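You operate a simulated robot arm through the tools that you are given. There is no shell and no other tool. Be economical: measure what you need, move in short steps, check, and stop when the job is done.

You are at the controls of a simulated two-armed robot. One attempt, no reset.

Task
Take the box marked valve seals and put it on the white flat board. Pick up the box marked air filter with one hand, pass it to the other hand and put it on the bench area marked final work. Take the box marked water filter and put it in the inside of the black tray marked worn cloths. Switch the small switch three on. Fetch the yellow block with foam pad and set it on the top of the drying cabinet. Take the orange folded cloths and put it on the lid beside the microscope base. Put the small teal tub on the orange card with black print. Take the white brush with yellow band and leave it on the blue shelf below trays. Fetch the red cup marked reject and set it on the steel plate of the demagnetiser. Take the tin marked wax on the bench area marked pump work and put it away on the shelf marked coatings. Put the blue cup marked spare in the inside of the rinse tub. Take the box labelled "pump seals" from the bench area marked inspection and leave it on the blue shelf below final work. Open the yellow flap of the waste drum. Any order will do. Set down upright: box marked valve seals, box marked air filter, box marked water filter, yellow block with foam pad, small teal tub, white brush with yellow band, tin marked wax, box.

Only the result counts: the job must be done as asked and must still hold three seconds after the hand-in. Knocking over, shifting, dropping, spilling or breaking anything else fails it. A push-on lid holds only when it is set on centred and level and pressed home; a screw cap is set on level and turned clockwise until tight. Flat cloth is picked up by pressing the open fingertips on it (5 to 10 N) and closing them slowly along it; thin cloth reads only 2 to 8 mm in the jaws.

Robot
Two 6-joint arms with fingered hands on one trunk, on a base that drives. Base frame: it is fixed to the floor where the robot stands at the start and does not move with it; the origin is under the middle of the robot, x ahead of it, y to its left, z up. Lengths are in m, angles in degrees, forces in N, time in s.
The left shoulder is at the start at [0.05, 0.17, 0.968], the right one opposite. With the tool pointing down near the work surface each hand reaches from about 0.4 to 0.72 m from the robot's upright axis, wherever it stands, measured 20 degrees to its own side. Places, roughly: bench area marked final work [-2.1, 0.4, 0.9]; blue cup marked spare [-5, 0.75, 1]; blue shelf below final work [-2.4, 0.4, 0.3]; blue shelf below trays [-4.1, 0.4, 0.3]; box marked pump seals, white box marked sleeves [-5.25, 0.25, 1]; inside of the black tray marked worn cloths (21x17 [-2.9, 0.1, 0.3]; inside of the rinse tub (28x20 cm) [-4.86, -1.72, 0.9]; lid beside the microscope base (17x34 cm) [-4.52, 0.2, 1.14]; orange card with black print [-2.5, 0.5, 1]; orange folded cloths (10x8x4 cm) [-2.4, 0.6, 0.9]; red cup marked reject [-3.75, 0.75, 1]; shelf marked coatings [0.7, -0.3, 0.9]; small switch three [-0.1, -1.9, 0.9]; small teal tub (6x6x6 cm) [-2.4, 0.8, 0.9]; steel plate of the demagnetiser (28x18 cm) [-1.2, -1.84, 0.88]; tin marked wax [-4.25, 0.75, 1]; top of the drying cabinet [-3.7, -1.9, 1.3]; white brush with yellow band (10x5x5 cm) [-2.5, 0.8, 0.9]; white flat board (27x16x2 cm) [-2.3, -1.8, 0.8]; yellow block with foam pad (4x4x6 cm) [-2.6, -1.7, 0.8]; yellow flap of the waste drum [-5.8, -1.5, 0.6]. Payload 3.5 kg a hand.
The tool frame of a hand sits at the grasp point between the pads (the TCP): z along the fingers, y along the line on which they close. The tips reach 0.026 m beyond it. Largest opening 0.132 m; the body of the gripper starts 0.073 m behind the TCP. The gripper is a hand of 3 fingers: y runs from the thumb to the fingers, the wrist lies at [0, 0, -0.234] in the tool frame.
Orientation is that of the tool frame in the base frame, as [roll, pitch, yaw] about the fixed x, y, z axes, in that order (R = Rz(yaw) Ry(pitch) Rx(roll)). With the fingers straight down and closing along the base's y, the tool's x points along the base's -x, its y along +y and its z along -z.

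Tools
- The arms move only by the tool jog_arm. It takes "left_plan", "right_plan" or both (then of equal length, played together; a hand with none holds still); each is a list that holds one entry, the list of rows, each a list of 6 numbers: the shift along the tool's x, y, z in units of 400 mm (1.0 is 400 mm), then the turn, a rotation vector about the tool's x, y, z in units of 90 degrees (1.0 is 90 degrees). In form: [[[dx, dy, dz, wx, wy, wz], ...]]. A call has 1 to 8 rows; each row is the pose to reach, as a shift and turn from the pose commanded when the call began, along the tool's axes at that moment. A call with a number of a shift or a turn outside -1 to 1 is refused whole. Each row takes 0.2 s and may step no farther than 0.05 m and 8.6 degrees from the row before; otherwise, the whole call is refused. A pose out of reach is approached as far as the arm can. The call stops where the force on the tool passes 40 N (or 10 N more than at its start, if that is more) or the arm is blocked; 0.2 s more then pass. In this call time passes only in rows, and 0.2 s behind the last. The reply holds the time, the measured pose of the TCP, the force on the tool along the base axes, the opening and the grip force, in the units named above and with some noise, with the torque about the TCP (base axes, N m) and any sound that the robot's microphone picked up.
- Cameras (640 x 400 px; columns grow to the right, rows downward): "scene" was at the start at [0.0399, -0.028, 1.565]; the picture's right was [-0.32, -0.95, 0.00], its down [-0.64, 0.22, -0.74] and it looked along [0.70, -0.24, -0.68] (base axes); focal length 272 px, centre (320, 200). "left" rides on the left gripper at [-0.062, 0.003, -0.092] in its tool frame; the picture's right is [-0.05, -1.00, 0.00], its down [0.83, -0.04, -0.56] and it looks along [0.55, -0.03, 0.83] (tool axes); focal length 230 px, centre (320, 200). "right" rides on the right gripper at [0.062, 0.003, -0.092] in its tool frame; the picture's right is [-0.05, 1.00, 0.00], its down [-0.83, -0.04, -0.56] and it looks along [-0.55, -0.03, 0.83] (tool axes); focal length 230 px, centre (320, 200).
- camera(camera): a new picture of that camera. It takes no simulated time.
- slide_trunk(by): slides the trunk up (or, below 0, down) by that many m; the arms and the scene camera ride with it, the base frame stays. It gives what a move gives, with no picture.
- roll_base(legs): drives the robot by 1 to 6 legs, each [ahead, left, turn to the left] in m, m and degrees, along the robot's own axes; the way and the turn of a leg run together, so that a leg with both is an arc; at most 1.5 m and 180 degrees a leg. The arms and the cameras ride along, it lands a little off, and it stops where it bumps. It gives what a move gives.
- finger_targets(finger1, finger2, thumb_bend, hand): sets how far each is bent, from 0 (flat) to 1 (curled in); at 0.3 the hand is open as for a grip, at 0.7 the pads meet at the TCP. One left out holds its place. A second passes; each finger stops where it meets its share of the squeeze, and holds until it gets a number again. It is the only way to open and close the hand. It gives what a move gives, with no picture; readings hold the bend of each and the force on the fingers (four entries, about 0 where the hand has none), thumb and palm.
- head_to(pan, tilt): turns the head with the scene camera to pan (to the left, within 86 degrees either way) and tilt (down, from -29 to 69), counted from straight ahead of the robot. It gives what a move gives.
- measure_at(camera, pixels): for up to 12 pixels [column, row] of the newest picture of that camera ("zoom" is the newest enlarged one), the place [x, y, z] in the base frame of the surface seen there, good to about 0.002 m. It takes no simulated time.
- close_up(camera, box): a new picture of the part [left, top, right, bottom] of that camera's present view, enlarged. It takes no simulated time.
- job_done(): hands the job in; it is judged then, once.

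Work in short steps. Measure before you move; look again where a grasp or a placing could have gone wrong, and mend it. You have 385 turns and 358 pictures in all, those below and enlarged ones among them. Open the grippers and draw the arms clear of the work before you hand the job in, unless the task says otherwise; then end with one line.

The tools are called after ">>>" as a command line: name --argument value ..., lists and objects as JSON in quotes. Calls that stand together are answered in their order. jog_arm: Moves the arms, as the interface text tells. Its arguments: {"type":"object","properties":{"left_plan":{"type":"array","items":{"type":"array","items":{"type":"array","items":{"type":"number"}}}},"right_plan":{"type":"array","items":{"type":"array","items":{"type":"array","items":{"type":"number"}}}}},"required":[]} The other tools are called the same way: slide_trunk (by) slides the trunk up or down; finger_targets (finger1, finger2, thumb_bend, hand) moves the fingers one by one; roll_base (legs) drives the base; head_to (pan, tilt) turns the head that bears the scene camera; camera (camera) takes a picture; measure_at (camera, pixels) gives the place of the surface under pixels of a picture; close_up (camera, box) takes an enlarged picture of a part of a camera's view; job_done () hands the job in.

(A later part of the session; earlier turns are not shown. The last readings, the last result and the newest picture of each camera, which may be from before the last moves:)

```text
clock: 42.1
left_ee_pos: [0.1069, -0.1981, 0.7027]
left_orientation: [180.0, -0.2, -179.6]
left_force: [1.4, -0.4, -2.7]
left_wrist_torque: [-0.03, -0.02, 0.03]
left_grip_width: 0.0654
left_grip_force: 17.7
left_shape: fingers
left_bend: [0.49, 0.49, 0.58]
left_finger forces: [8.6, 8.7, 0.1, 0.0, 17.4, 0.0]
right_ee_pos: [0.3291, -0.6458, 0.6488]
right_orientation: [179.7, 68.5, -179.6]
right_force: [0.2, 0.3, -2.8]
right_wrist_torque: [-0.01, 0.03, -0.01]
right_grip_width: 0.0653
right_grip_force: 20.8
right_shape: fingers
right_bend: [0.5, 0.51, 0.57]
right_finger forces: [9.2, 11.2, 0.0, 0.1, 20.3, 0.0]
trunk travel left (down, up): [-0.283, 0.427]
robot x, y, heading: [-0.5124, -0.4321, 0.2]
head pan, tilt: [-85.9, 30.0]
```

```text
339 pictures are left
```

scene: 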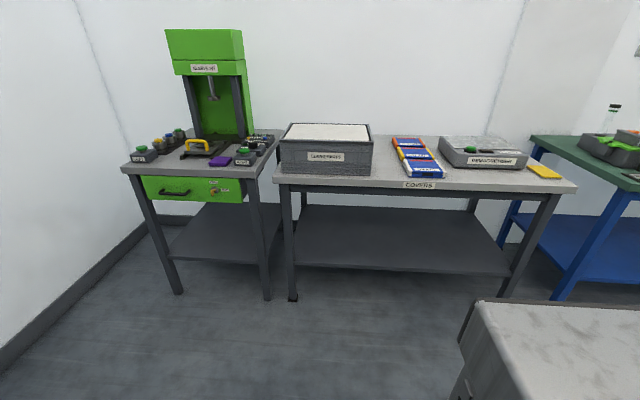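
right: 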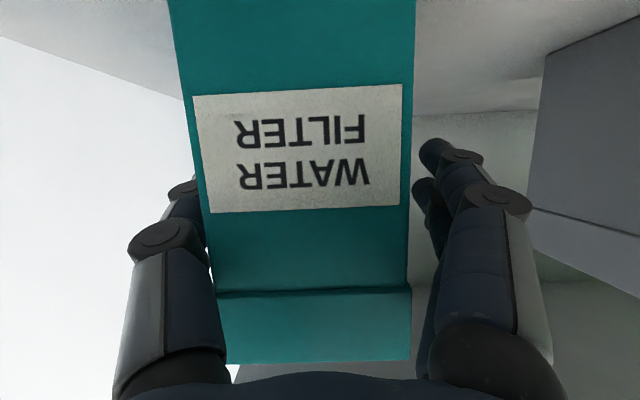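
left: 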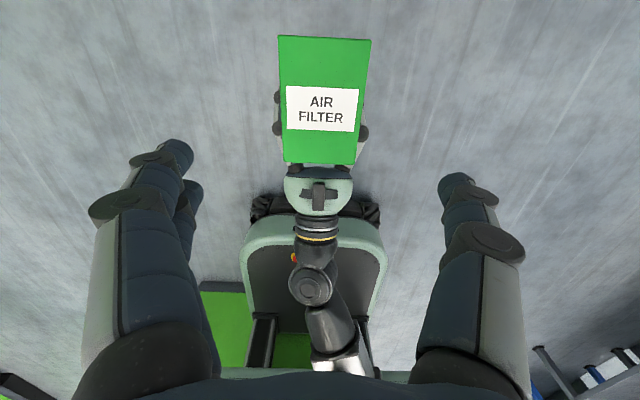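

I measure the right-hand side: island corner, aisle, press table, demagnetiser.

>>> measure_at --camera "scene" --pixels '[[480, 303], [560, 320], [600, 390], [470, 340], [292, 297], [500, 296], [560, 290], [264, 297], [180, 292], [490, 145], [240, 157], [560, 180]]'

>>> close_up --camera "scene" --box '[110, 90, 590, 210]'

>>> head_to --pan 86 --tilt 35

>>> camera --camera "scene"

>>> measure_at --camera "scene" --pixels '[[250, 330], [210, 160], [100, 200], [40, 150], [20, 280], [170, 310], [200, 145], [265, 145], [440, 150], [350, 70], [500, 250], [460, 210]]'

```text
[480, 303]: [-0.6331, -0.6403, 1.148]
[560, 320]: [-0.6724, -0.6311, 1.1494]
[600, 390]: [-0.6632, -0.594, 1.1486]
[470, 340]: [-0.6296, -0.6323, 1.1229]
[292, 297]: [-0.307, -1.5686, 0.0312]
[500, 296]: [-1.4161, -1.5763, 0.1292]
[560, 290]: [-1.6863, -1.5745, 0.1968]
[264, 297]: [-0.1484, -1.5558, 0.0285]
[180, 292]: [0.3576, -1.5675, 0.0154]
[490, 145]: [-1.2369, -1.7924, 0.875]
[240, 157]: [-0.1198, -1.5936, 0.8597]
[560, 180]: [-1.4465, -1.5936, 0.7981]
```

```text
1.33 times, centred on (350, 150) of scene
```

zoom: 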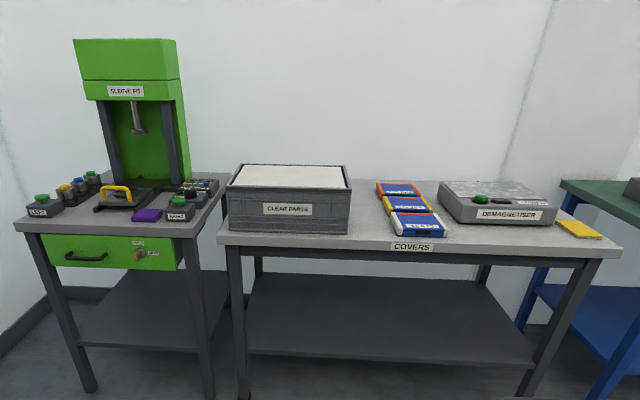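

```text
clock: 44.7
left_ee_pos: [0.1078, -0.199, 0.7025]
left_orientation: [-180.0, -0.2, -179.6]
left_force: [-0.3, 0.4, -2.7]
left_wrist_torque: [-0.03, 0.01, 0.0]
left_grip_width: 0.0653
left_grip_force: 17.3
left_shape: fingers
left_bend: [0.49, 0.49, 0.58]
left_finger forces: [8.6, 8.9, 0.1, 0.0, 17.4, 0.0]
right_ee_pos: [0.3301, -0.6464, 0.6482]
right_orientation: [179.8, 68.4, -179.6]
right_force: [-0.3, 0.0, -2.7]
right_wrist_torque: [0.0, 0.03, 0.02]
right_grip_width: 0.0652
right_grip_force: 19.9
right_shape: fingers
right_bend: [0.5, 0.51, 0.57]
right_finger forces: [9.3, 11.1, 0.0, 0.0, 20.2, 0.0]
trunk travel left (down, up): [-0.283, 0.427]
robot x, y, heading: [-0.5115, -0.43, 0.2]
head pan, tilt: [85.9, 35.0]
```

```text
337 pictures are left
```

scene: 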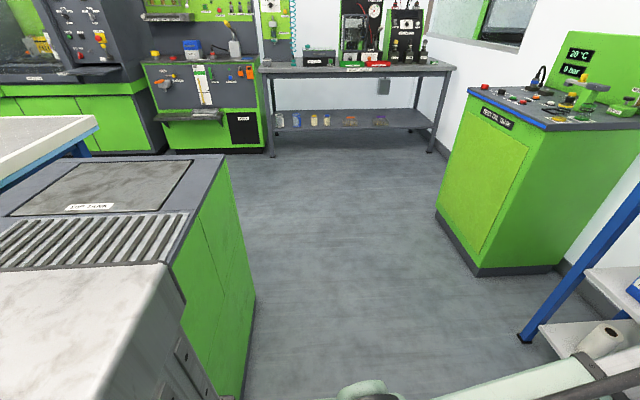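

```text
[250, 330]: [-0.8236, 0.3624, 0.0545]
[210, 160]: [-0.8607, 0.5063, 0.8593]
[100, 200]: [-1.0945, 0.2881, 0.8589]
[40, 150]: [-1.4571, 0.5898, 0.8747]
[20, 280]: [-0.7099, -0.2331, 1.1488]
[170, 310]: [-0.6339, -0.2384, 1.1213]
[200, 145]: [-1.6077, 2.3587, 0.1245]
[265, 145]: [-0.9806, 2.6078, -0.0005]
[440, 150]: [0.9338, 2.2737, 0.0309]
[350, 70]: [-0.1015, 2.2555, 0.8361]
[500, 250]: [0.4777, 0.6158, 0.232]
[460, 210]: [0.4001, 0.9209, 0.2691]
```

The low "marble" is my own back housing; the dip tank (front face x=-0.82) blocked me. I move into the south aisle and turn part-way left to see the island.

>>> roll_base --legs '[[0, -0.45, 0], [0, 0, 50]]'

>>> camera --camera "scene"

```text
clock: 49.6
left_ee_pos: [-0.2744, -0.2544, 0.7015]
left_orientation: [180.0, -0.2, -131.0]
left_force: [-0.2, 0.4, -3.1]
left_wrist_torque: [-0.03, -0.01, 0.01]
left_grip_width: 0.0652
left_grip_force: 17.4
left_shape: fingers
left_bend: [0.49, 0.49, 0.58]
left_finger forces: [8.6, 8.7, 0.0, 0.0, 17.1, 0.0]
right_ee_pos: [0.2071, -0.3849, 0.6485]
right_orientation: [179.8, 68.3, -131.0]
right_force: [-0.2, -0.4, -1.8]
right_wrist_torque: [-0.03, 0.01, -0.03]
right_grip_width: 0.0652
right_grip_force: 20.2
right_shape: fingers
right_bend: [0.5, 0.51, 0.57]
right_finger forces: [9.3, 10.8, 0.1, 0.0, 20.0, 0.0]
trunk travel left (down, up): [-0.283, 0.427]
robot x, y, heading: [-0.5096, -0.8709, 48.9]
head pan, tilt: [85.9, 35.0]
```

```text
336 pictures are left
```

scene: 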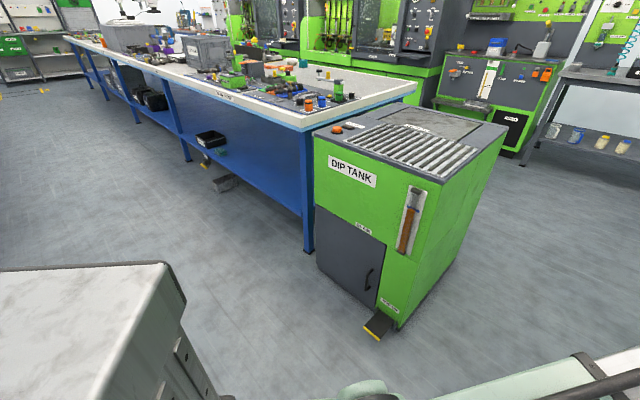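

The long island bench is visible. Measure its edges and the lower shelf.

>>> measure_at --camera "scene" --pixels '[[300, 125], [415, 85], [310, 240], [185, 155], [136, 118], [70, 38], [374, 332], [322, 140], [400, 312], [230, 180], [210, 140], [440, 180]]'

>>> close_up --camera "scene" --box '[60, 20, 420, 200]'

```text
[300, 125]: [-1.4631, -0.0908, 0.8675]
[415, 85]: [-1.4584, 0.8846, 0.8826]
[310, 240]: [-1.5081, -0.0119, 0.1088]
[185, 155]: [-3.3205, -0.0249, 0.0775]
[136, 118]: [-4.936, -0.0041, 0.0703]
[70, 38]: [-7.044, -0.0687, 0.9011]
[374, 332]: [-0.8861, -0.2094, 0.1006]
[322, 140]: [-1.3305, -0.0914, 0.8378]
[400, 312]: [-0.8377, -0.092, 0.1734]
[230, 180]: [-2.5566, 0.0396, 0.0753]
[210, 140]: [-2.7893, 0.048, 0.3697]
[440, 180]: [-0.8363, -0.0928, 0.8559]
```

```text
1.78 times, centred on (240, 110) of scene
```

zoom: 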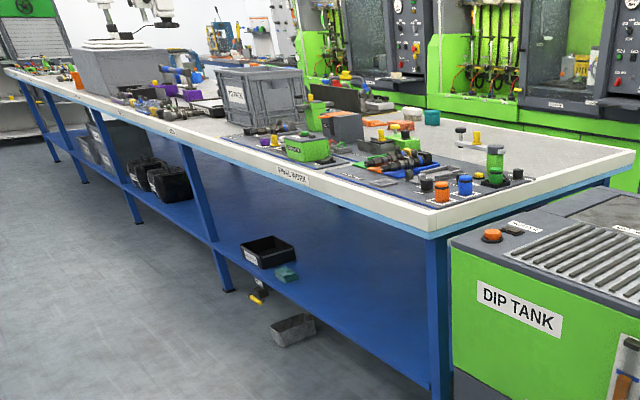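

Island: x from -1.46 to -7, y from -0.09 to 0.885, top 0.875. I tuck the arms, turn to face +y and strafe along the south aisle.

>>> jog_arm --right_plan '[[[0.015, 0, -0.04, 0, 0, 0], [0.03, 0, -0.08, 0, 0, 0], [0.045, 0, -0.12, 0, 0, 0], [0.06, 0, -0.16, 0, 0, 0], [0.075, 0, -0.2, 0, 0, 0], [0.09, 0, -0.24, 0, 0, 0], [0.105, 0, -0.28, 0, 0, 0], [0.12, 0, -0.302, 0, 0, 0]]]' --left_plan '[[[0.077, 0.093, 0, 0, 0, 0], [0.155, 0.187, 0, 0, 0, 0], [0.232, 0.28, 0, 0, 0, 0], [0.31, 0.375, 0, 0, 0, 0], [0.387, 0.468, 0, 0, 0, 0], [0.465, 0.562, 0, 0, 0, 0], [0.542, 0.656, 0, 0, 0, 0], [0.62, 0.75, 0, 0, 0, 0]]]'

>>> roll_base --legs '[[0, 0, 41], [-0.15, 0, 0], [0, 1.4, 0], [0, 0.7, 0]]'

>>> head_to --pan 35 --tilt 40

>>> camera --camera "scene"

```text
clock: 51.4
left_ee_pos: [-0.6623, -0.2491, 0.7023]
left_orientation: [180.0, -0.2, -131.1]
left_force: [-0.1, 0.0, -2.5]
left_wrist_torque: [0.01, -0.04, -0.04]
left_grip_width: 0.065
left_grip_force: 17.2
left_shape: fingers
left_bend: [0.49, 0.49, 0.58]
left_finger forces: [8.5, 8.6, 0.1, 0.0, 17.0, 0.0]
right_ee_pos: [0.1224, -0.4845, 0.6467]
right_orientation: [179.8, 68.4, -131.0]
right_force: [-0.3, -0.8, -3.7]
right_wrist_torque: [-0.01, 0.01, 0.03]
right_grip_width: 0.065
right_grip_force: 20.1
right_shape: fingers
right_bend: [0.5, 0.51, 0.57]
right_finger forces: [9.3, 10.6, 0.0, 0.1, 20.0, 0.1]
trunk travel left (down, up): [-0.283, 0.427]
robot x, y, heading: [-0.5149, -0.8745, 48.7]
head pan, tilt: [85.9, 35.0]
```

```text
clock: 64.8
left_ee_pos: [-3.1837, -0.6995, 0.7022]
left_orientation: [-180.0, -0.2, -88.1]
left_force: [0.3, -1.2, -2.6]
left_wrist_torque: [0.0, 0.02, 0.01]
left_grip_width: 0.065
left_grip_force: 15.8
left_shape: fingers
left_bend: [0.49, 0.49, 0.58]
left_finger forces: [8.2, 8.4, 0.0, 0.0, 16.6, 0.0]
right_ee_pos: [-2.4484, -0.3364, 0.6474]
right_orientation: [179.9, 68.3, -88.1]
right_force: [0.3, -0.3, -2.1]
right_wrist_torque: [-0.07, -0.01, -0.01]
right_grip_width: 0.0649
right_grip_force: 20.0
right_shape: fingers
right_bend: [0.5, 0.51, 0.57]
right_finger forces: [9.2, 10.5, 0.1, 0.0, 19.7, 0.0]
trunk travel left (down, up): [-0.283, 0.427]
robot x, y, heading: [-2.6446, -1.057, 91.9]
head pan, tilt: [85.9, 35.0]
```

```text
clock: 66.0
left_ee_pos: [-3.1843, -0.7, 0.702]
left_orientation: [-180.0, -0.2, -88.1]
left_force: [0.1, 0.2, -1.8]
left_wrist_torque: [-0.04, 0.02, 0.04]
left_grip_width: 0.0653
left_grip_force: 16.7
left_shape: fingers
left_bend: [0.49, 0.49, 0.58]
left_finger forces: [8.1, 8.4, 0.1, 0.0, 16.5, 0.0]
right_ee_pos: [-2.4481, -0.3368, 0.6476]
right_orientation: [179.9, 68.4, -88.0]
right_force: [-0.6, 0.0, -2.4]
right_wrist_torque: [-0.03, 0.03, 0.02]
right_grip_width: 0.0648
right_grip_force: 19.9
right_shape: fingers
right_bend: [0.5, 0.51, 0.57]
right_finger forces: [9.3, 10.4, 0.0, 0.0, 19.8, 0.1]
trunk travel left (down, up): [-0.283, 0.427]
robot x, y, heading: [-2.6437, -1.0554, 92.0]
head pan, tilt: [35.0, 40.0]
```

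```text
334 pictures are left
```

scene: 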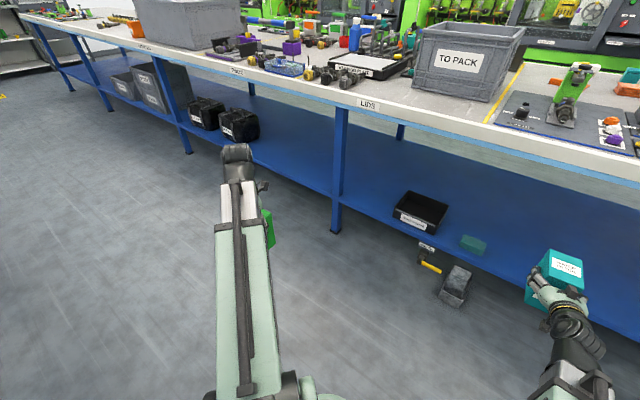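

Black tray at (420,212). Measure its interior, rim and nearby objects.

>>> measure_at --camera "scene" --pixels '[[396, 212], [443, 232], [449, 203], [408, 192], [424, 213], [420, 205], [435, 212], [412, 211], [472, 243], [500, 260], [455, 285], [337, 200]]'

>>> close_up --camera "scene" --box '[360, 160, 520, 310]'

```text
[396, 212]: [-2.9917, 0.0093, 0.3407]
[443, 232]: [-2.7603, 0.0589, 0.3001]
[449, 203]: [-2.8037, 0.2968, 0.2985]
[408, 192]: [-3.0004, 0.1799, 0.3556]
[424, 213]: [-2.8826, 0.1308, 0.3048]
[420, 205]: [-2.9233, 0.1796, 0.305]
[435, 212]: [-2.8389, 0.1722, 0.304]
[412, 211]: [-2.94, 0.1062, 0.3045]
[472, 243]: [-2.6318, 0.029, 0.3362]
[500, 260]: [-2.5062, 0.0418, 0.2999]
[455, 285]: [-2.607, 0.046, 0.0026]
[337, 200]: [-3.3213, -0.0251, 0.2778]
```

```text
2.67 times, centred on (440, 235) of scene
```

zoom: 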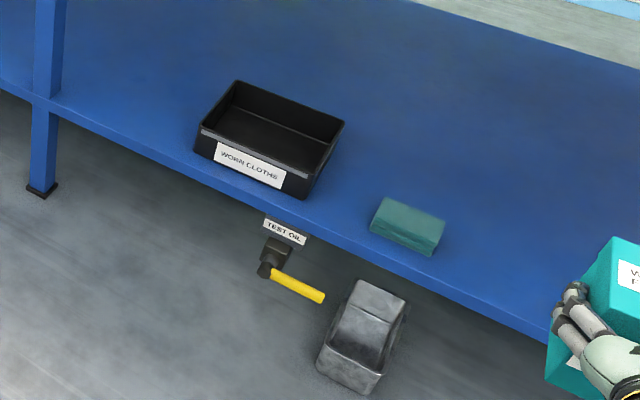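

Tray interior centre ≈(-2.893,0.10), floor 0.304, rim ~0.355. Drive so that the right hand is over it under the bench top.

>>> roll_base --legs '[[0, 0.445, 0], [0.33, 0, 0]]'

>>> head_to --pan -15 --tilt 50

>>> camera --camera "scene"

>>> camera --camera "right"

```text
clock: 70.5
left_ee_pos: [-3.6429, -0.3817, 0.7017]
left_orientation: [180.0, -0.2, -88.5]
left_force: [-0.3, -0.3, -2.6]
left_wrist_torque: [0.01, 0.0, 0.03]
left_grip_width: 0.065
left_grip_force: 16.6
left_shape: fingers
left_bend: [0.49, 0.49, 0.58]
left_finger forces: [8.2, 8.4, 0.0, 0.1, 16.6, 0.0]
right_ee_pos: [-2.9055, -0.0232, 0.6477]
right_orientation: [179.9, 68.4, -88.5]
right_force: [0.9, -0.2, -2.8]
right_wrist_torque: [-0.04, 0.02, 0.03]
right_grip_width: 0.0649
right_grip_force: 20.2
right_shape: fingers
right_bend: [0.5, 0.51, 0.57]
right_finger forces: [9.2, 10.5, 0.0, 0.0, 19.7, 0.0]
trunk travel left (down, up): [-0.283, 0.427]
robot x, y, heading: [-3.1056, -0.7401, 91.1]
head pan, tilt: [35.0, 40.0]
```

```text
clock: 71.7
left_ee_pos: [-3.6435, -0.3801, 0.7013]
left_orientation: [-179.9, -0.2, -88.5]
left_force: [-0.5, -0.9, -1.8]
left_wrist_torque: [-0.02, -0.03, 0.01]
left_grip_width: 0.0648
left_grip_force: 16.7
left_shape: fingers
left_bend: [0.49, 0.49, 0.58]
left_finger forces: [8.2, 8.4, 0.1, 0.1, 16.7, 0.0]
right_ee_pos: [-2.9049, -0.0241, 0.6476]
right_orientation: [180.0, 68.5, -88.5]
right_force: [0.1, -0.7, -1.5]
right_wrist_torque: [-0.03, 0.01, 0.01]
right_grip_width: 0.0652
right_grip_force: 19.7
right_shape: fingers
right_bend: [0.5, 0.51, 0.57]
right_finger forces: [9.3, 10.5, 0.1, 0.1, 19.8, 0.0]
trunk travel left (down, up): [-0.283, 0.427]
robot x, y, heading: [-3.109, -0.7413, 91.2]
head pan, tilt: [-15.0, 50.0]
```

```text
332 pictures are left
```

scene: 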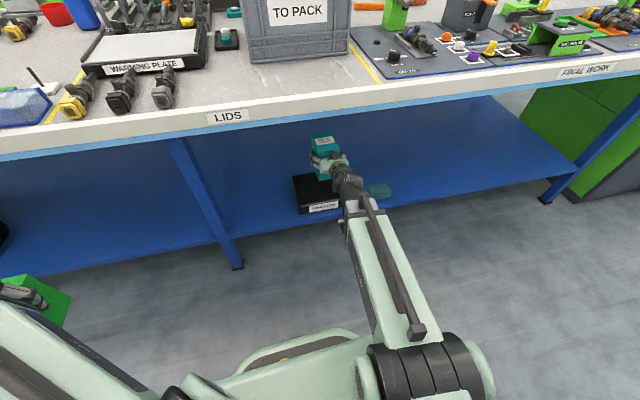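

```text
331 pictures are left
```

right: 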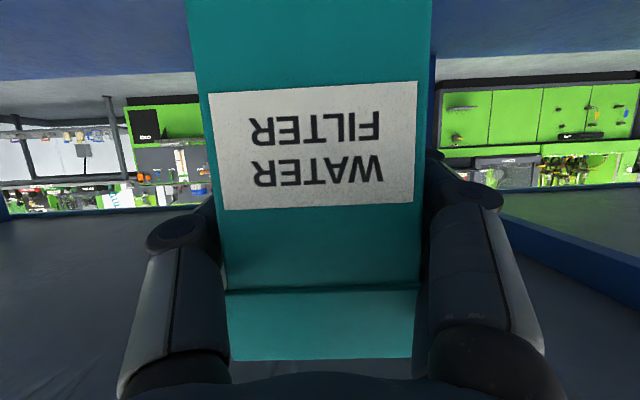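

Reach forward to above the tray, then lower with the trunk.

>>> jog_arm --right_plan '[[[-0.03, -0.01, 0.08, 0, 0, 0], [-0.06, -0.02, 0.16, 0, 0, 0], [-0.09, -0.03, 0.24, 0, 0, 0], [-0.128, -0.03, 0.323, 0, 0, 0]]]'

>>> slide_trunk --by -0.225

>>> camera --camera "scene"

>>> camera --camera "right"

```text
clock: 72.7
left_ee_pos: [-3.6437, -0.3814, 0.703]
left_orientation: [179.9, -0.2, -88.5]
left_force: [0.7, -0.2, -2.0]
left_wrist_torque: [0.0, -0.02, 0.03]
left_grip_width: 0.0648
left_grip_force: 16.7
left_shape: fingers
left_bend: [0.49, 0.49, 0.58]
left_finger forces: [8.3, 8.4, 0.0, 0.0, 16.6, 0.1]
right_ee_pos: [-2.8987, 0.1178, 0.6498]
right_orientation: [179.8, 68.4, -88.5]
right_force: [0.2, -0.3, -2.2]
right_wrist_torque: [-0.02, 0.02, 0.02]
right_grip_width: 0.0651
right_grip_force: 19.3
right_shape: fingers
right_bend: [0.5, 0.51, 0.57]
right_finger forces: [9.3, 10.7, 0.1, 0.0, 19.8, 0.1]
trunk travel left (down, up): [-0.283, 0.427]
robot x, y, heading: [-3.1101, -0.7468, 91.5]
head pan, tilt: [-15.0, 50.0]
```

```text
clock: 75.1
left_ee_pos: [-3.6436, -0.3813, 0.4783]
left_orientation: [-180.0, -0.3, -88.4]
left_force: [0.3, -0.4, -2.8]
left_wrist_torque: [0.0, 0.05, 0.03]
left_grip_width: 0.065
left_grip_force: 16.5
left_shape: fingers
left_bend: [0.49, 0.49, 0.58]
left_finger forces: [8.1, 8.4, 0.0, 0.0, 16.7, 0.0]
right_ee_pos: [-2.8984, 0.1172, 0.4265]
right_orientation: [179.9, 68.3, -88.5]
right_force: [0.4, 0.5, -2.3]
right_wrist_torque: [-0.04, 0.02, -0.01]
right_grip_width: 0.0651
right_grip_force: 20.2
right_shape: fingers
right_bend: [0.5, 0.51, 0.57]
right_finger forces: [9.3, 10.7, 0.0, 0.1, 19.8, 0.1]
trunk travel left (down, up): [-0.058, 0.652]
robot x, y, heading: [-3.1074, -0.7385, 91.4]
head pan, tilt: [-15.0, 50.0]
```

```text
330 pictures are left
```

scene: 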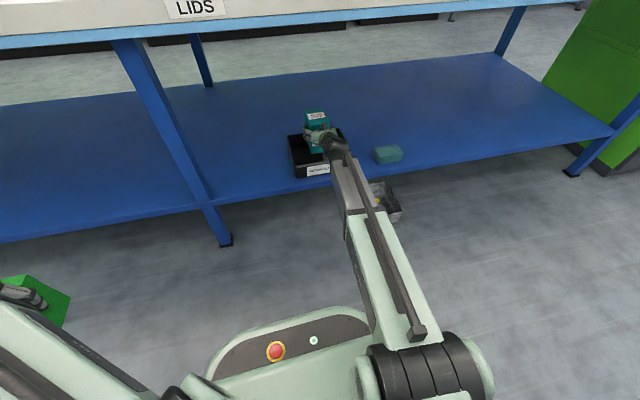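

```text
329 pictures are left
```

right: 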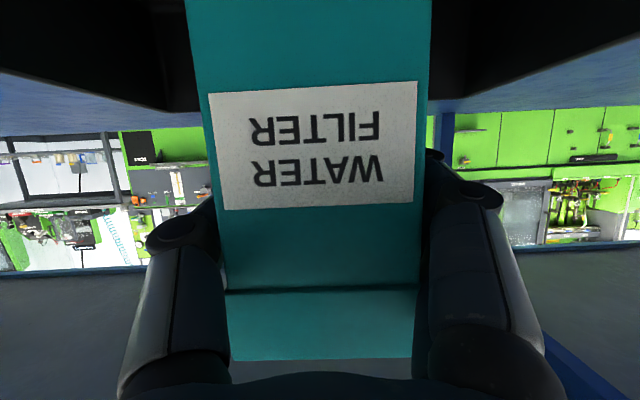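

Positioned over the tray. Lower the last 4 cm carefully.

>>> slide_trunk --by -0.035

>>> jog_arm --right_plan '[[[0.009, 0, 0.004, 0, 0, 0], [0.018, 0, 0.008, 0, 0, 0], [0.026, 0, 0.011, 0, 0, 0]]]'

>>> camera --camera "scene"

```text
clock: 75.9
left_ee_pos: [-3.6439, -0.3812, 0.442]
left_orientation: [-179.9, -0.1, -88.5]
left_force: [-0.6, -0.4, -2.4]
left_wrist_torque: [0.0, 0.0, -0.01]
left_grip_width: 0.0654
left_grip_force: 16.7
left_shape: fingers
left_bend: [0.49, 0.49, 0.58]
left_finger forces: [8.2, 8.4, 0.0, 0.0, 16.6, 0.0]
right_ee_pos: [-2.9001, 0.1175, 0.3906]
right_orientation: [179.9, 68.4, -88.5]
right_force: [-0.5, 0.8, -3.0]
right_wrist_torque: [-0.02, 0.03, 0.04]
right_grip_width: 0.065
right_grip_force: 20.0
right_shape: fingers
right_bend: [0.5, 0.51, 0.57]
right_finger forces: [9.3, 10.6, 0.1, 0.1, 19.8, 0.0]
trunk travel left (down, up): [-0.023, 0.687]
robot x, y, heading: [-3.1088, -0.7424, 91.5]
head pan, tilt: [-15.0, 50.0]
```

```text
clock: 76.7
left_ee_pos: [-3.6418, -0.3815, 0.4428]
left_orientation: [-179.9, 0.0, -88.5]
left_force: [0.2, 0.3, -2.0]
left_wrist_torque: [-0.04, -0.01, 0.0]
left_grip_width: 0.0649
left_grip_force: 16.9
left_shape: fingers
left_bend: [0.49, 0.49, 0.58]
left_finger forces: [8.2, 8.4, 0.0, 0.0, 16.6, 0.0]
right_ee_pos: [-2.8977, 0.1175, 0.3844]
right_orientation: [-180.0, 68.8, -88.4]
right_force: [2.2, -14.6, 15.3]
right_wrist_torque: [-1.16, 0.01, 0.21]
right_grip_width: 0.065
right_grip_force: 20.1
right_shape: fingers
right_bend: [0.5, 0.51, 0.57]
right_finger forces: [9.3, 10.4, 0.0, 0.0, 20.0, 0.1]
trunk travel left (down, up): [-0.023, 0.687]
robot x, y, heading: [-3.1087, -0.7419, 91.6]
head pan, tilt: [-15.0, 50.0]
```

```text
328 pictures are left
```

scene: 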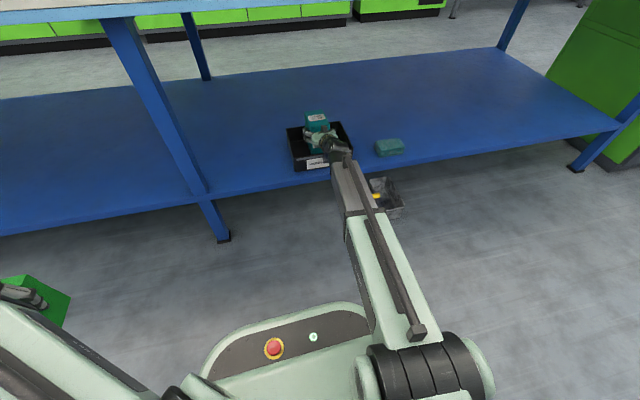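

Contact at the expected height (0.384), torque consistent with the box bottom on the tray. Relax slightly, then release.

>>> jog_arm --right_plan '[[[-0.008, 0, -0.003, 0, 0, 0]]]'

>>> finger_targets --hand "right" --finger1 0.36 --finger2 0.36 --thumb_bend 0.36

>>> camera --camera "right"

```text
clock: 77.1
left_ee_pos: [-3.643, -0.3808, 0.4423]
left_orientation: [-180.0, -0.2, -88.5]
left_force: [0.3, -0.1, -2.5]
left_wrist_torque: [0.01, 0.01, 0.0]
left_grip_width: 0.065
left_grip_force: 16.5
left_shape: fingers
left_bend: [0.49, 0.49, 0.58]
left_finger forces: [8.2, 8.5, 0.0, 0.1, 16.5, 0.0]
right_ee_pos: [-2.8988, 0.1166, 0.3825]
right_orientation: [179.8, 68.4, -88.5]
right_force: [4.4, -5.4, 4.7]
right_wrist_torque: [0.24, -0.04, 0.12]
right_grip_width: 0.0649
right_grip_force: 19.4
right_shape: fingers
right_bend: [0.51, 0.51, 0.57]
right_finger forces: [8.4, 9.5, 0.0, 0.0, 20.5, 0.0]
trunk travel left (down, up): [-0.023, 0.687]
robot x, y, heading: [-3.1107, -0.7413, 91.3]
head pan, tilt: [-15.0, 50.0]
```

```text
clock: 78.1
left_ee_pos: [-3.6431, -0.382, 0.4425]
left_orientation: [180.0, -0.3, -88.5]
left_force: [-0.7, -0.4, -2.0]
left_wrist_torque: [0.02, -0.02, -0.03]
left_grip_width: 0.0653
left_grip_force: 16.2
left_shape: fingers
left_bend: [0.49, 0.49, 0.58]
left_finger forces: [8.2, 8.4, 0.0, 0.0, 16.5, 0.0]
right_ee_pos: [-2.8983, 0.1176, 0.3822]
right_orientation: [179.9, 68.3, -88.6]
right_force: [0.1, 0.0, 0.7]
right_wrist_torque: [0.02, -0.03, 0.02]
right_grip_width: 0.1142
right_grip_force: 0.0
right_shape: fingers
right_bend: [0.36, 0.36, 0.36]
right_finger forces: [0.0, 0.1, 0.1, 0.1, 0.0, 0.0]
trunk travel left (down, up): [-0.023, 0.687]
robot x, y, heading: [-3.1079, -0.7409, 91.4]
head pan, tilt: [-15.0, 50.0]
```

```text
327 pictures are left
```

right: 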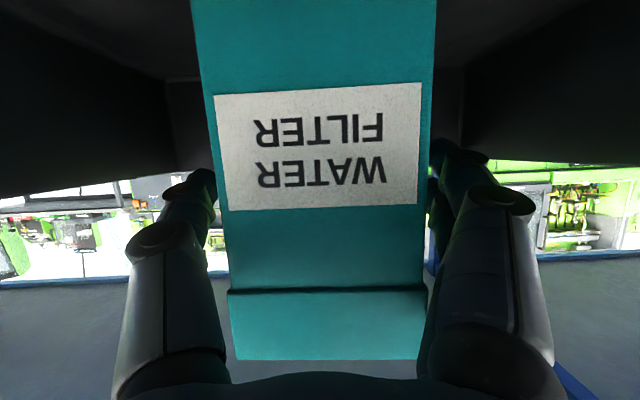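

Released upright. Withdraw along the tool axis, then raise the trunk.

>>> jog_arm --right_plan '[[[-0.01, 0, -0.08, 0, 0, 0], [-0.02, 0, -0.17, 0, 0, 0], [-0.03, 0, -0.26, 0, 0, 0], [-0.03, 0, -0.35, 0, 0, 0], [-0.03, 0, -0.44, 0, 0, 0]]]'

>>> camera --camera "scene"

```text
clock: 79.3
left_ee_pos: [-3.6433, -0.3811, 0.4417]
left_orientation: [-180.0, -0.2, -88.5]
left_force: [-0.4, -0.6, -1.3]
left_wrist_torque: [0.03, 0.03, -0.02]
left_grip_width: 0.065
left_grip_force: 16.8
left_shape: fingers
left_bend: [0.49, 0.49, 0.58]
left_finger forces: [8.2, 8.4, 0.0, 0.1, 16.6, 0.0]
right_ee_pos: [-2.8944, -0.0419, 0.4565]
right_orientation: [180.0, 68.4, -88.5]
right_force: [0.0, -0.1, -0.9]
right_wrist_torque: [-0.02, -0.02, 0.01]
right_grip_width: 0.1143
right_grip_force: 0.0
right_shape: fingers
right_bend: [0.36, 0.36, 0.36]
right_finger forces: [0.0, 0.0, 0.0, 0.0, 0.0, 0.1]
trunk travel left (down, up): [-0.023, 0.687]
robot x, y, heading: [-3.106, -0.7417, 91.4]
head pan, tilt: [-15.0, 50.0]
```

```text
326 pictures are left
```

scene: 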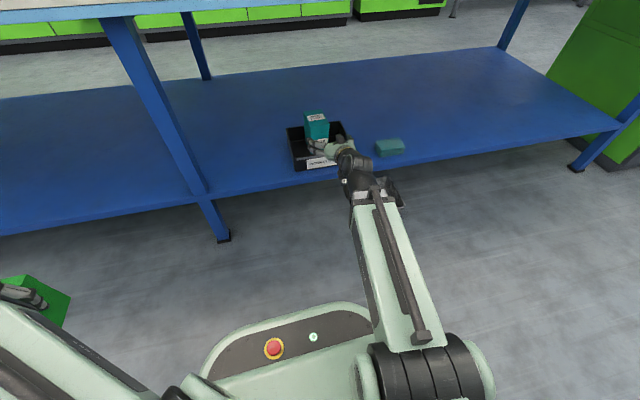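

Water filter stands in the tray. Back away, raise the trunk and look over the bench area final work.

>>> roll_base --legs '[[-0.3, 0, 0]]'

>>> slide_trunk --by 0.65

>>> head_to --pan -45 --tilt 30

>>> camera --camera "scene"

>>> head_to --pan 30 --tilt 25

>>> camera --camera "scene"

```text
clock: 81.3
left_ee_pos: [-3.6336, -0.6847, 0.442]
left_orientation: [180.0, -0.1, -88.9]
left_force: [-0.1, -0.5, -2.5]
left_wrist_torque: [0.0, -0.02, -0.03]
left_grip_width: 0.065
left_grip_force: 16.2
left_shape: fingers
left_bend: [0.49, 0.49, 0.58]
left_finger forces: [8.2, 8.3, 0.1, 0.0, 16.6, 0.1]
right_ee_pos: [-2.8837, -0.3487, 0.4579]
right_orientation: [179.8, 68.4, -88.9]
right_force: [0.1, 0.6, -0.5]
right_wrist_torque: [-0.02, -0.01, 0.01]
right_grip_width: 0.1145
right_grip_force: 0.0
right_shape: fingers
right_bend: [0.36, 0.36, 0.36]
right_finger forces: [0.0, 0.1, 0.0, 0.1, 0.0, 0.1]
trunk travel left (down, up): [-0.023, 0.687]
robot x, y, heading: [-3.1033, -1.0458, 90.9]
head pan, tilt: [-15.0, 50.0]
```

```text
refused: 0.65 is not a number from -0.4 to 0.4
```

```text
clock: 82.3
left_ee_pos: [-3.6353, -0.6825, 0.4423]
left_orientation: [-180.0, -0.1, -88.9]
left_force: [-0.4, 0.4, -2.5]
left_wrist_torque: [-0.01, -0.01, -0.02]
left_grip_width: 0.0651
left_grip_force: 15.9
left_shape: fingers
left_bend: [0.49, 0.49, 0.58]
left_finger forces: [8.2, 8.4, 0.0, 0.1, 16.7, 0.0]
right_ee_pos: [-2.884, -0.3486, 0.4583]
right_orientation: [179.9, 68.4, -88.9]
right_force: [0.4, 0.0, -0.2]
right_wrist_torque: [-0.01, 0.02, -0.05]
right_grip_width: 0.1145
right_grip_force: 0.2
right_shape: fingers
right_bend: [0.36, 0.36, 0.36]
right_finger forces: [0.1, 0.0, 0.0, 0.1, 0.0, 0.1]
trunk travel left (down, up): [-0.023, 0.687]
robot x, y, heading: [-3.1057, -1.0484, 90.9]
head pan, tilt: [-45.0, 30.0]
```

```text
325 pictures are left
```

scene: 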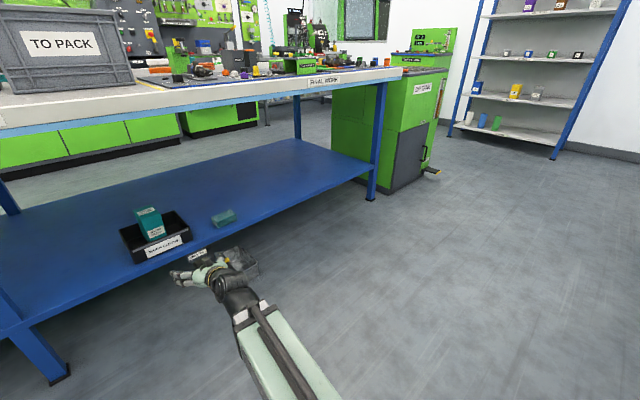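

```text
clock: 83.8
left_ee_pos: [-3.6355, -0.6824, 0.4407]
left_orientation: [180.0, -0.2, -89.0]
left_force: [0.5, -0.5, -2.4]
left_wrist_torque: [-0.04, 0.01, -0.01]
left_grip_width: 0.065
left_grip_force: 16.5
left_shape: fingers
left_bend: [0.49, 0.49, 0.58]
left_finger forces: [8.2, 8.4, 0.1, 0.1, 16.6, 0.0]
right_ee_pos: [-2.8844, -0.3482, 0.4568]
right_orientation: [179.8, 68.4, -88.9]
right_force: [0.1, -0.9, 0.0]
right_wrist_torque: [0.01, 0.03, -0.02]
right_grip_width: 0.1146
right_grip_force: 0.0
right_shape: fingers
right_bend: [0.36, 0.36, 0.36]
right_finger forces: [0.0, 0.0, 0.0, 0.0, 0.0, 0.0]
trunk travel left (down, up): [-0.023, 0.687]
robot x, y, heading: [-3.1026, -1.0411, 90.9]
head pan, tilt: [30.0, 25.0]
```

```text
324 pictures are left
```

scene: 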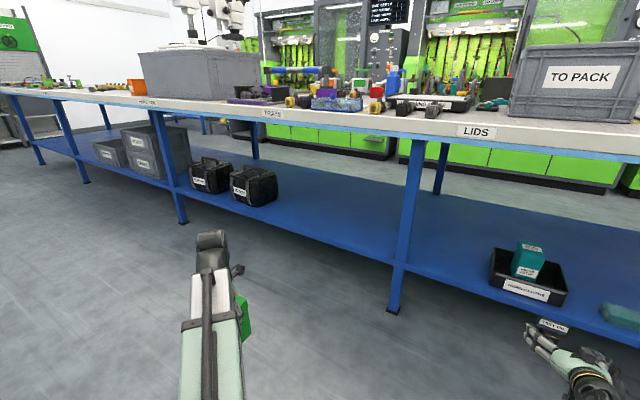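

Raise the trunk in two slides and look down on the bench.

>>> slide_trunk --by 0.4

>>> slide_trunk --by 0.25

>>> camera --camera "scene"

>>> head_to --pan -35 --tilt 28

>>> camera --camera "scene"

```text
clock: 87.6
left_ee_pos: [-3.6337, -0.6838, 0.8421]
left_orientation: [-179.9, -0.1, -88.9]
left_force: [-0.1, 0.9, -2.7]
left_wrist_torque: [0.03, 0.01, 0.0]
left_grip_width: 0.0648
left_grip_force: 16.7
left_shape: fingers
left_bend: [0.49, 0.49, 0.58]
left_finger forces: [8.1, 8.5, 0.1, 0.0, 16.6, 0.0]
right_ee_pos: [-2.8842, -0.3483, 0.8567]
right_orientation: [179.9, 68.4, -88.9]
right_force: [0.3, -0.1, -0.6]
right_wrist_torque: [-0.02, 0.0, -0.01]
right_grip_width: 0.1145
right_grip_force: 0.0
right_shape: fingers
right_bend: [0.36, 0.36, 0.36]
right_finger forces: [0.0, 0.1, 0.0, 0.0, 0.0, 0.1]
trunk travel left (down, up): [-0.423, 0.287]
robot x, y, heading: [-3.0994, -1.0465, 91.0]
head pan, tilt: [30.0, 25.0]
```

```text
clock: 90.2
left_ee_pos: [-3.6351, -0.6831, 1.0924]
left_orientation: [180.0, -0.2, -88.9]
left_force: [-0.1, 0.7, -2.3]
left_wrist_torque: [-0.01, -0.01, 0.01]
left_grip_width: 0.065
left_grip_force: 16.2
left_shape: fingers
left_bend: [0.49, 0.49, 0.58]
left_finger forces: [8.2, 8.4, 0.0, 0.0, 16.6, 0.1]
right_ee_pos: [-2.8844, -0.3488, 1.1069]
right_orientation: [179.9, 68.4, -89.0]
right_force: [0.2, -0.7, -0.1]
right_wrist_torque: [-0.02, 0.03, -0.02]
right_grip_width: 0.1144
right_grip_force: 0.1
right_shape: fingers
right_bend: [0.36, 0.36, 0.36]
right_finger forces: [0.0, 0.2, 0.0, 0.0, 0.0, 0.0]
trunk travel left (down, up): [-0.673, 0.037]
robot x, y, heading: [-3.1032, -1.0474, 91.2]
head pan, tilt: [30.0, 25.0]
```

```text
323 pictures are left
```

scene: 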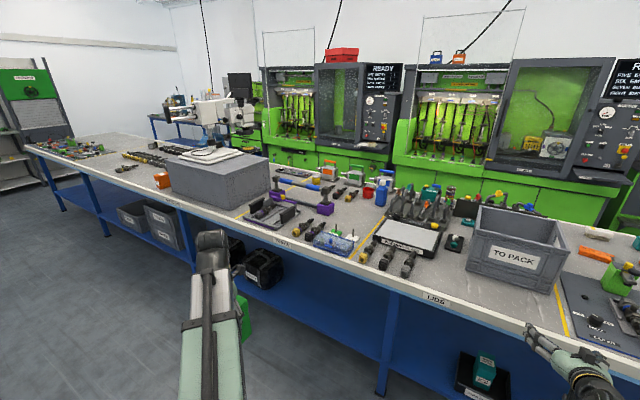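

```text
clock: 91.5
left_ee_pos: [-3.6345, -0.6832, 1.0926]
left_orientation: [180.0, -0.2, -89.0]
left_force: [0.0, 0.2, -1.8]
left_wrist_torque: [0.01, -0.03, 0.01]
left_grip_width: 0.0649
left_grip_force: 16.5
left_shape: fingers
left_bend: [0.49, 0.49, 0.58]
left_finger forces: [8.2, 8.3, 0.1, 0.0, 16.6, 0.1]
right_ee_pos: [-2.8839, -0.3478, 1.1067]
right_orientation: [179.8, 68.4, -88.9]
right_force: [-0.1, 0.1, -0.5]
right_wrist_torque: [0.01, 0.03, 0.01]
right_grip_width: 0.1145
right_grip_force: 0.1
right_shape: fingers
right_bend: [0.36, 0.36, 0.36]
right_finger forces: [0.0, 0.0, 0.0, 0.0, 0.0, 0.1]
trunk travel left (down, up): [-0.673, 0.037]
robot x, y, heading: [-3.1031, -1.0461, 91.2]
head pan, tilt: [-35.0, 28.0]
```

```text
322 pictures are left
```

scene: 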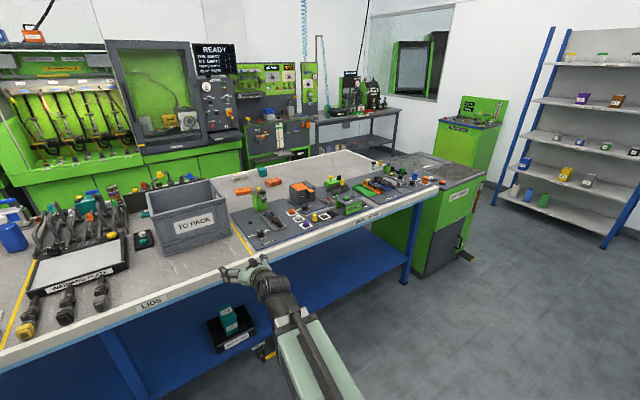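

Free white area of final work lies behind the mats. Enlarge it.

>>> close_up --camera "scene" --box '[220, 140, 460, 260]'

>>> measure_at --camera "scene" --pixels '[[240, 235], [225, 200], [200, 175], [330, 165], [300, 165], [340, 170], [370, 160], [240, 205], [350, 180], [300, 150], [425, 200], [280, 180]]'

```text
2.67 times, centred on (340, 200) of scene
```

zoom: 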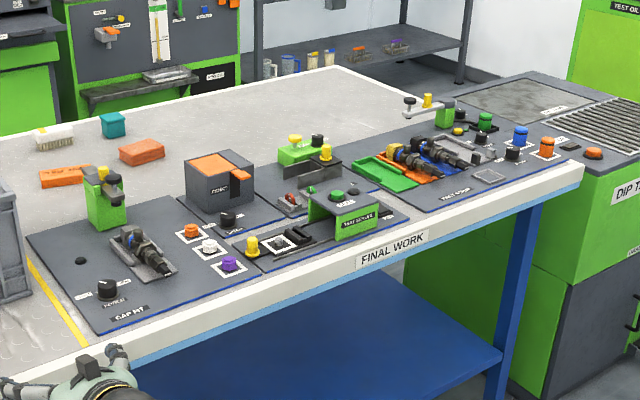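

```text
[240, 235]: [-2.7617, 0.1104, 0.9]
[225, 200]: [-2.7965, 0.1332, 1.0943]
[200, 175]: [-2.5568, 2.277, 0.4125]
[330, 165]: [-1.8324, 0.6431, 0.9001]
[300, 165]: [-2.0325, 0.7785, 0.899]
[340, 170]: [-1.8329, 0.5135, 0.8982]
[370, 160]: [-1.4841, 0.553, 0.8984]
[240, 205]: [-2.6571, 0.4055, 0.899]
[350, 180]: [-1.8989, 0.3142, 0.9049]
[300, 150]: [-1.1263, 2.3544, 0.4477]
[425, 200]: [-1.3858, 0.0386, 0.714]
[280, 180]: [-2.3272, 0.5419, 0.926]
```

Measure the brush, tub, cloths and orange items in the zoom.

>>> measure_at --camera "zoom" --pixels '[[52, 138], [113, 120], [142, 150], [65, 177], [220, 165], [235, 185], [47, 180], [85, 175], [42, 148], [100, 130], [115, 195], [78, 160]]'

>>> close_up --camera "scene" --box '[215, 175, 315, 235]'

```text
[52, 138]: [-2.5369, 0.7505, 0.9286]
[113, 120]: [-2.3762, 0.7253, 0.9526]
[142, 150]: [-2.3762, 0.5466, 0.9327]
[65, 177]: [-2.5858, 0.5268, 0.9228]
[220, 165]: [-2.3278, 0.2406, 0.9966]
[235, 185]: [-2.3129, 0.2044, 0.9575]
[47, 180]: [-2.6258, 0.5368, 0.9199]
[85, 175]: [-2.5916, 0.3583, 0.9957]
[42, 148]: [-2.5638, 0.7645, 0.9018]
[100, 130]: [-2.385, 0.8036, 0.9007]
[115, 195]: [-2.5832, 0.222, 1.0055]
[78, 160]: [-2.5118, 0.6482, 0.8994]
```

```text
6.40 times, centred on (265, 205) of scene
```

zoom: 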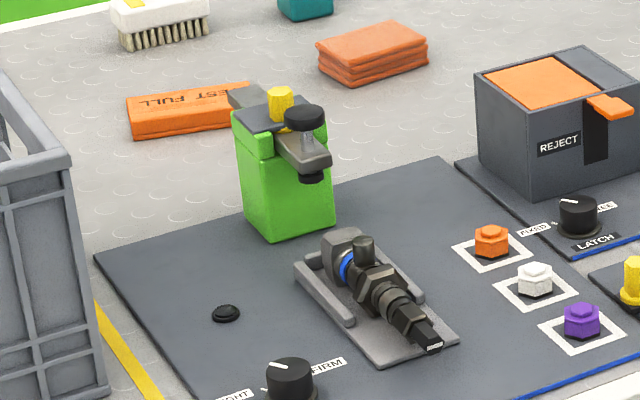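

Bench top is z 0.90; the orange "test full" card is at ≈(-2.58,0.53), cloths (-2.38,0.55), tub (-2.38,0.75), brush (-2.53,0.76) — all best reached from the north. I drive round the east end.

>>> roll_base --legs '[[0, -1.45, -1], [0, -1.45, 0], [1.3, 0, 0]]'

>>> head_to --pan 0 --tilt 35

>>> camera --camera "scene"

```text
clock: 111.7
left_ee_pos: [-0.7587, 0.6732, 1.0907]
left_orientation: [-180.0, -0.1, -89.8]
left_force: [0.6, 0.6, -2.6]
left_wrist_torque: [0.01, 0.02, 0.04]
left_grip_width: 0.0649
left_grip_force: 17.0
left_shape: fingers
left_bend: [0.49, 0.49, 0.58]
left_finger forces: [8.2, 8.4, 0.0, 0.0, 16.5, 0.0]
right_ee_pos: [-0.0032, 0.997, 1.1071]
right_orientation: [179.9, 68.4, -89.8]
right_force: [-0.1, -0.5, -0.2]
right_wrist_torque: [0.0, 0.0, -0.02]
right_grip_width: 0.1146
right_grip_force: 0.1
right_shape: fingers
right_bend: [0.36, 0.36, 0.36]
right_finger forces: [0.0, 0.1, 0.0, 0.0, 0.0, 0.1]
trunk travel left (down, up): [-0.673, 0.037]
robot x, y, heading: [-0.2322, 0.3042, 90.2]
head pan, tilt: [-35.0, 28.0]
```

```text
clock: 112.7
left_ee_pos: [-0.7586, 0.6734, 1.0915]
left_orientation: [180.0, -0.1, -89.8]
left_force: [0.2, 0.0, -2.3]
left_wrist_torque: [-0.02, -0.04, 0.01]
left_grip_width: 0.0651
left_grip_force: 16.9
left_shape: fingers
left_bend: [0.49, 0.49, 0.58]
left_finger forces: [8.2, 8.4, 0.1, 0.0, 16.6, 0.1]
right_ee_pos: [-0.0033, 0.9963, 1.1075]
right_orientation: [179.9, 68.4, -89.7]
right_force: [-0.9, 0.5, 0.2]
right_wrist_torque: [0.0, -0.04, 0.0]
right_grip_width: 0.1146
right_grip_force: 0.1
right_shape: fingers
right_bend: [0.36, 0.36, 0.36]
right_finger forces: [0.0, 0.0, 0.1, 0.0, 0.0, 0.0]
trunk travel left (down, up): [-0.673, 0.037]
robot x, y, heading: [-0.2332, 0.3015, 89.9]
head pan, tilt: [0.0, 35.0]
```

```text
319 pictures are left
```

scene: 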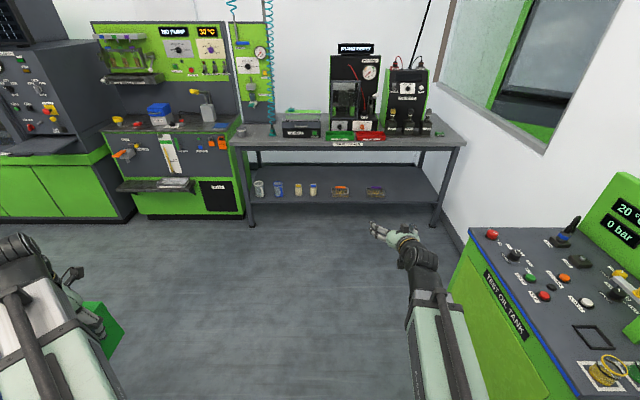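

Go ahead 0.6, turn left to face -x, strafe away from the bench, then drive along the north aisle.

>>> roll_base --legs '[[0.6, 0, 0], [0, 0, 90], [0, -0.65, 0], [1.4, 0, 0]]'

>>> head_to --pan 30 --tilt 35

>>> camera --camera "scene"

```text
clock: 129.5
left_ee_pos: [-1.9513, 1.0, 1.0922]
left_orientation: [179.9, -0.1, 1.7]
left_force: [-0.9, 0.5, -2.4]
left_wrist_torque: [0.03, -0.03, 0.0]
left_grip_width: 0.0647
left_grip_force: 16.0
left_shape: fingers
left_bend: [0.49, 0.49, 0.58]
left_finger forces: [8.0, 8.0, 0.0, 0.0, 15.9, 0.0]
right_ee_pos: [-2.2952, 1.7449, 1.1073]
right_orientation: [179.9, 68.4, 1.7]
right_force: [-0.1, 0.3, 0.2]
right_wrist_torque: [-0.02, 0.0, 0.0]
right_grip_width: 0.1145
right_grip_force: 0.2
right_shape: fingers
right_bend: [0.36, 0.36, 0.36]
right_finger forces: [0.0, 0.0, 0.1, 0.0, 0.0, 0.0]
trunk travel left (down, up): [-0.673, 0.037]
robot x, y, heading: [-1.5933, 1.5339, -178.6]
head pan, tilt: [0.0, 35.0]
```

```text
clock: 130.4
left_ee_pos: [-1.9518, 0.9991, 1.0914]
left_orientation: [180.0, 0.0, 1.7]
left_force: [0.4, -0.3, -3.0]
left_wrist_torque: [-0.02, 0.01, 0.01]
left_grip_width: 0.0647
left_grip_force: 15.8
left_shape: fingers
left_bend: [0.49, 0.49, 0.58]
left_finger forces: [8.0, 8.0, 0.1, 0.1, 15.9, 0.0]
right_ee_pos: [-2.2946, 1.7466, 1.1068]
right_orientation: [179.9, 68.4, 1.7]
right_force: [-0.4, 0.3, -0.2]
right_wrist_torque: [0.05, -0.02, 0.02]
right_grip_width: 0.1141
right_grip_force: 0.0
right_shape: fingers
right_bend: [0.36, 0.36, 0.36]
right_finger forces: [0.0, 0.1, 0.0, 0.0, 0.0, 0.0]
trunk travel left (down, up): [-0.673, 0.037]
robot x, y, heading: [-1.5941, 1.536, -178.1]
head pan, tilt: [30.0, 35.0]
```

```text
318 pictures are left
```

scene: 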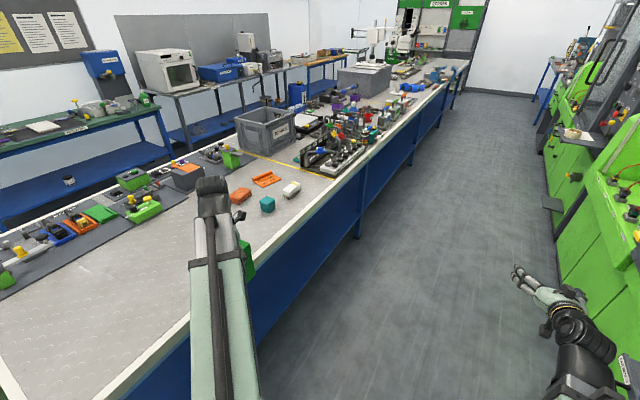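

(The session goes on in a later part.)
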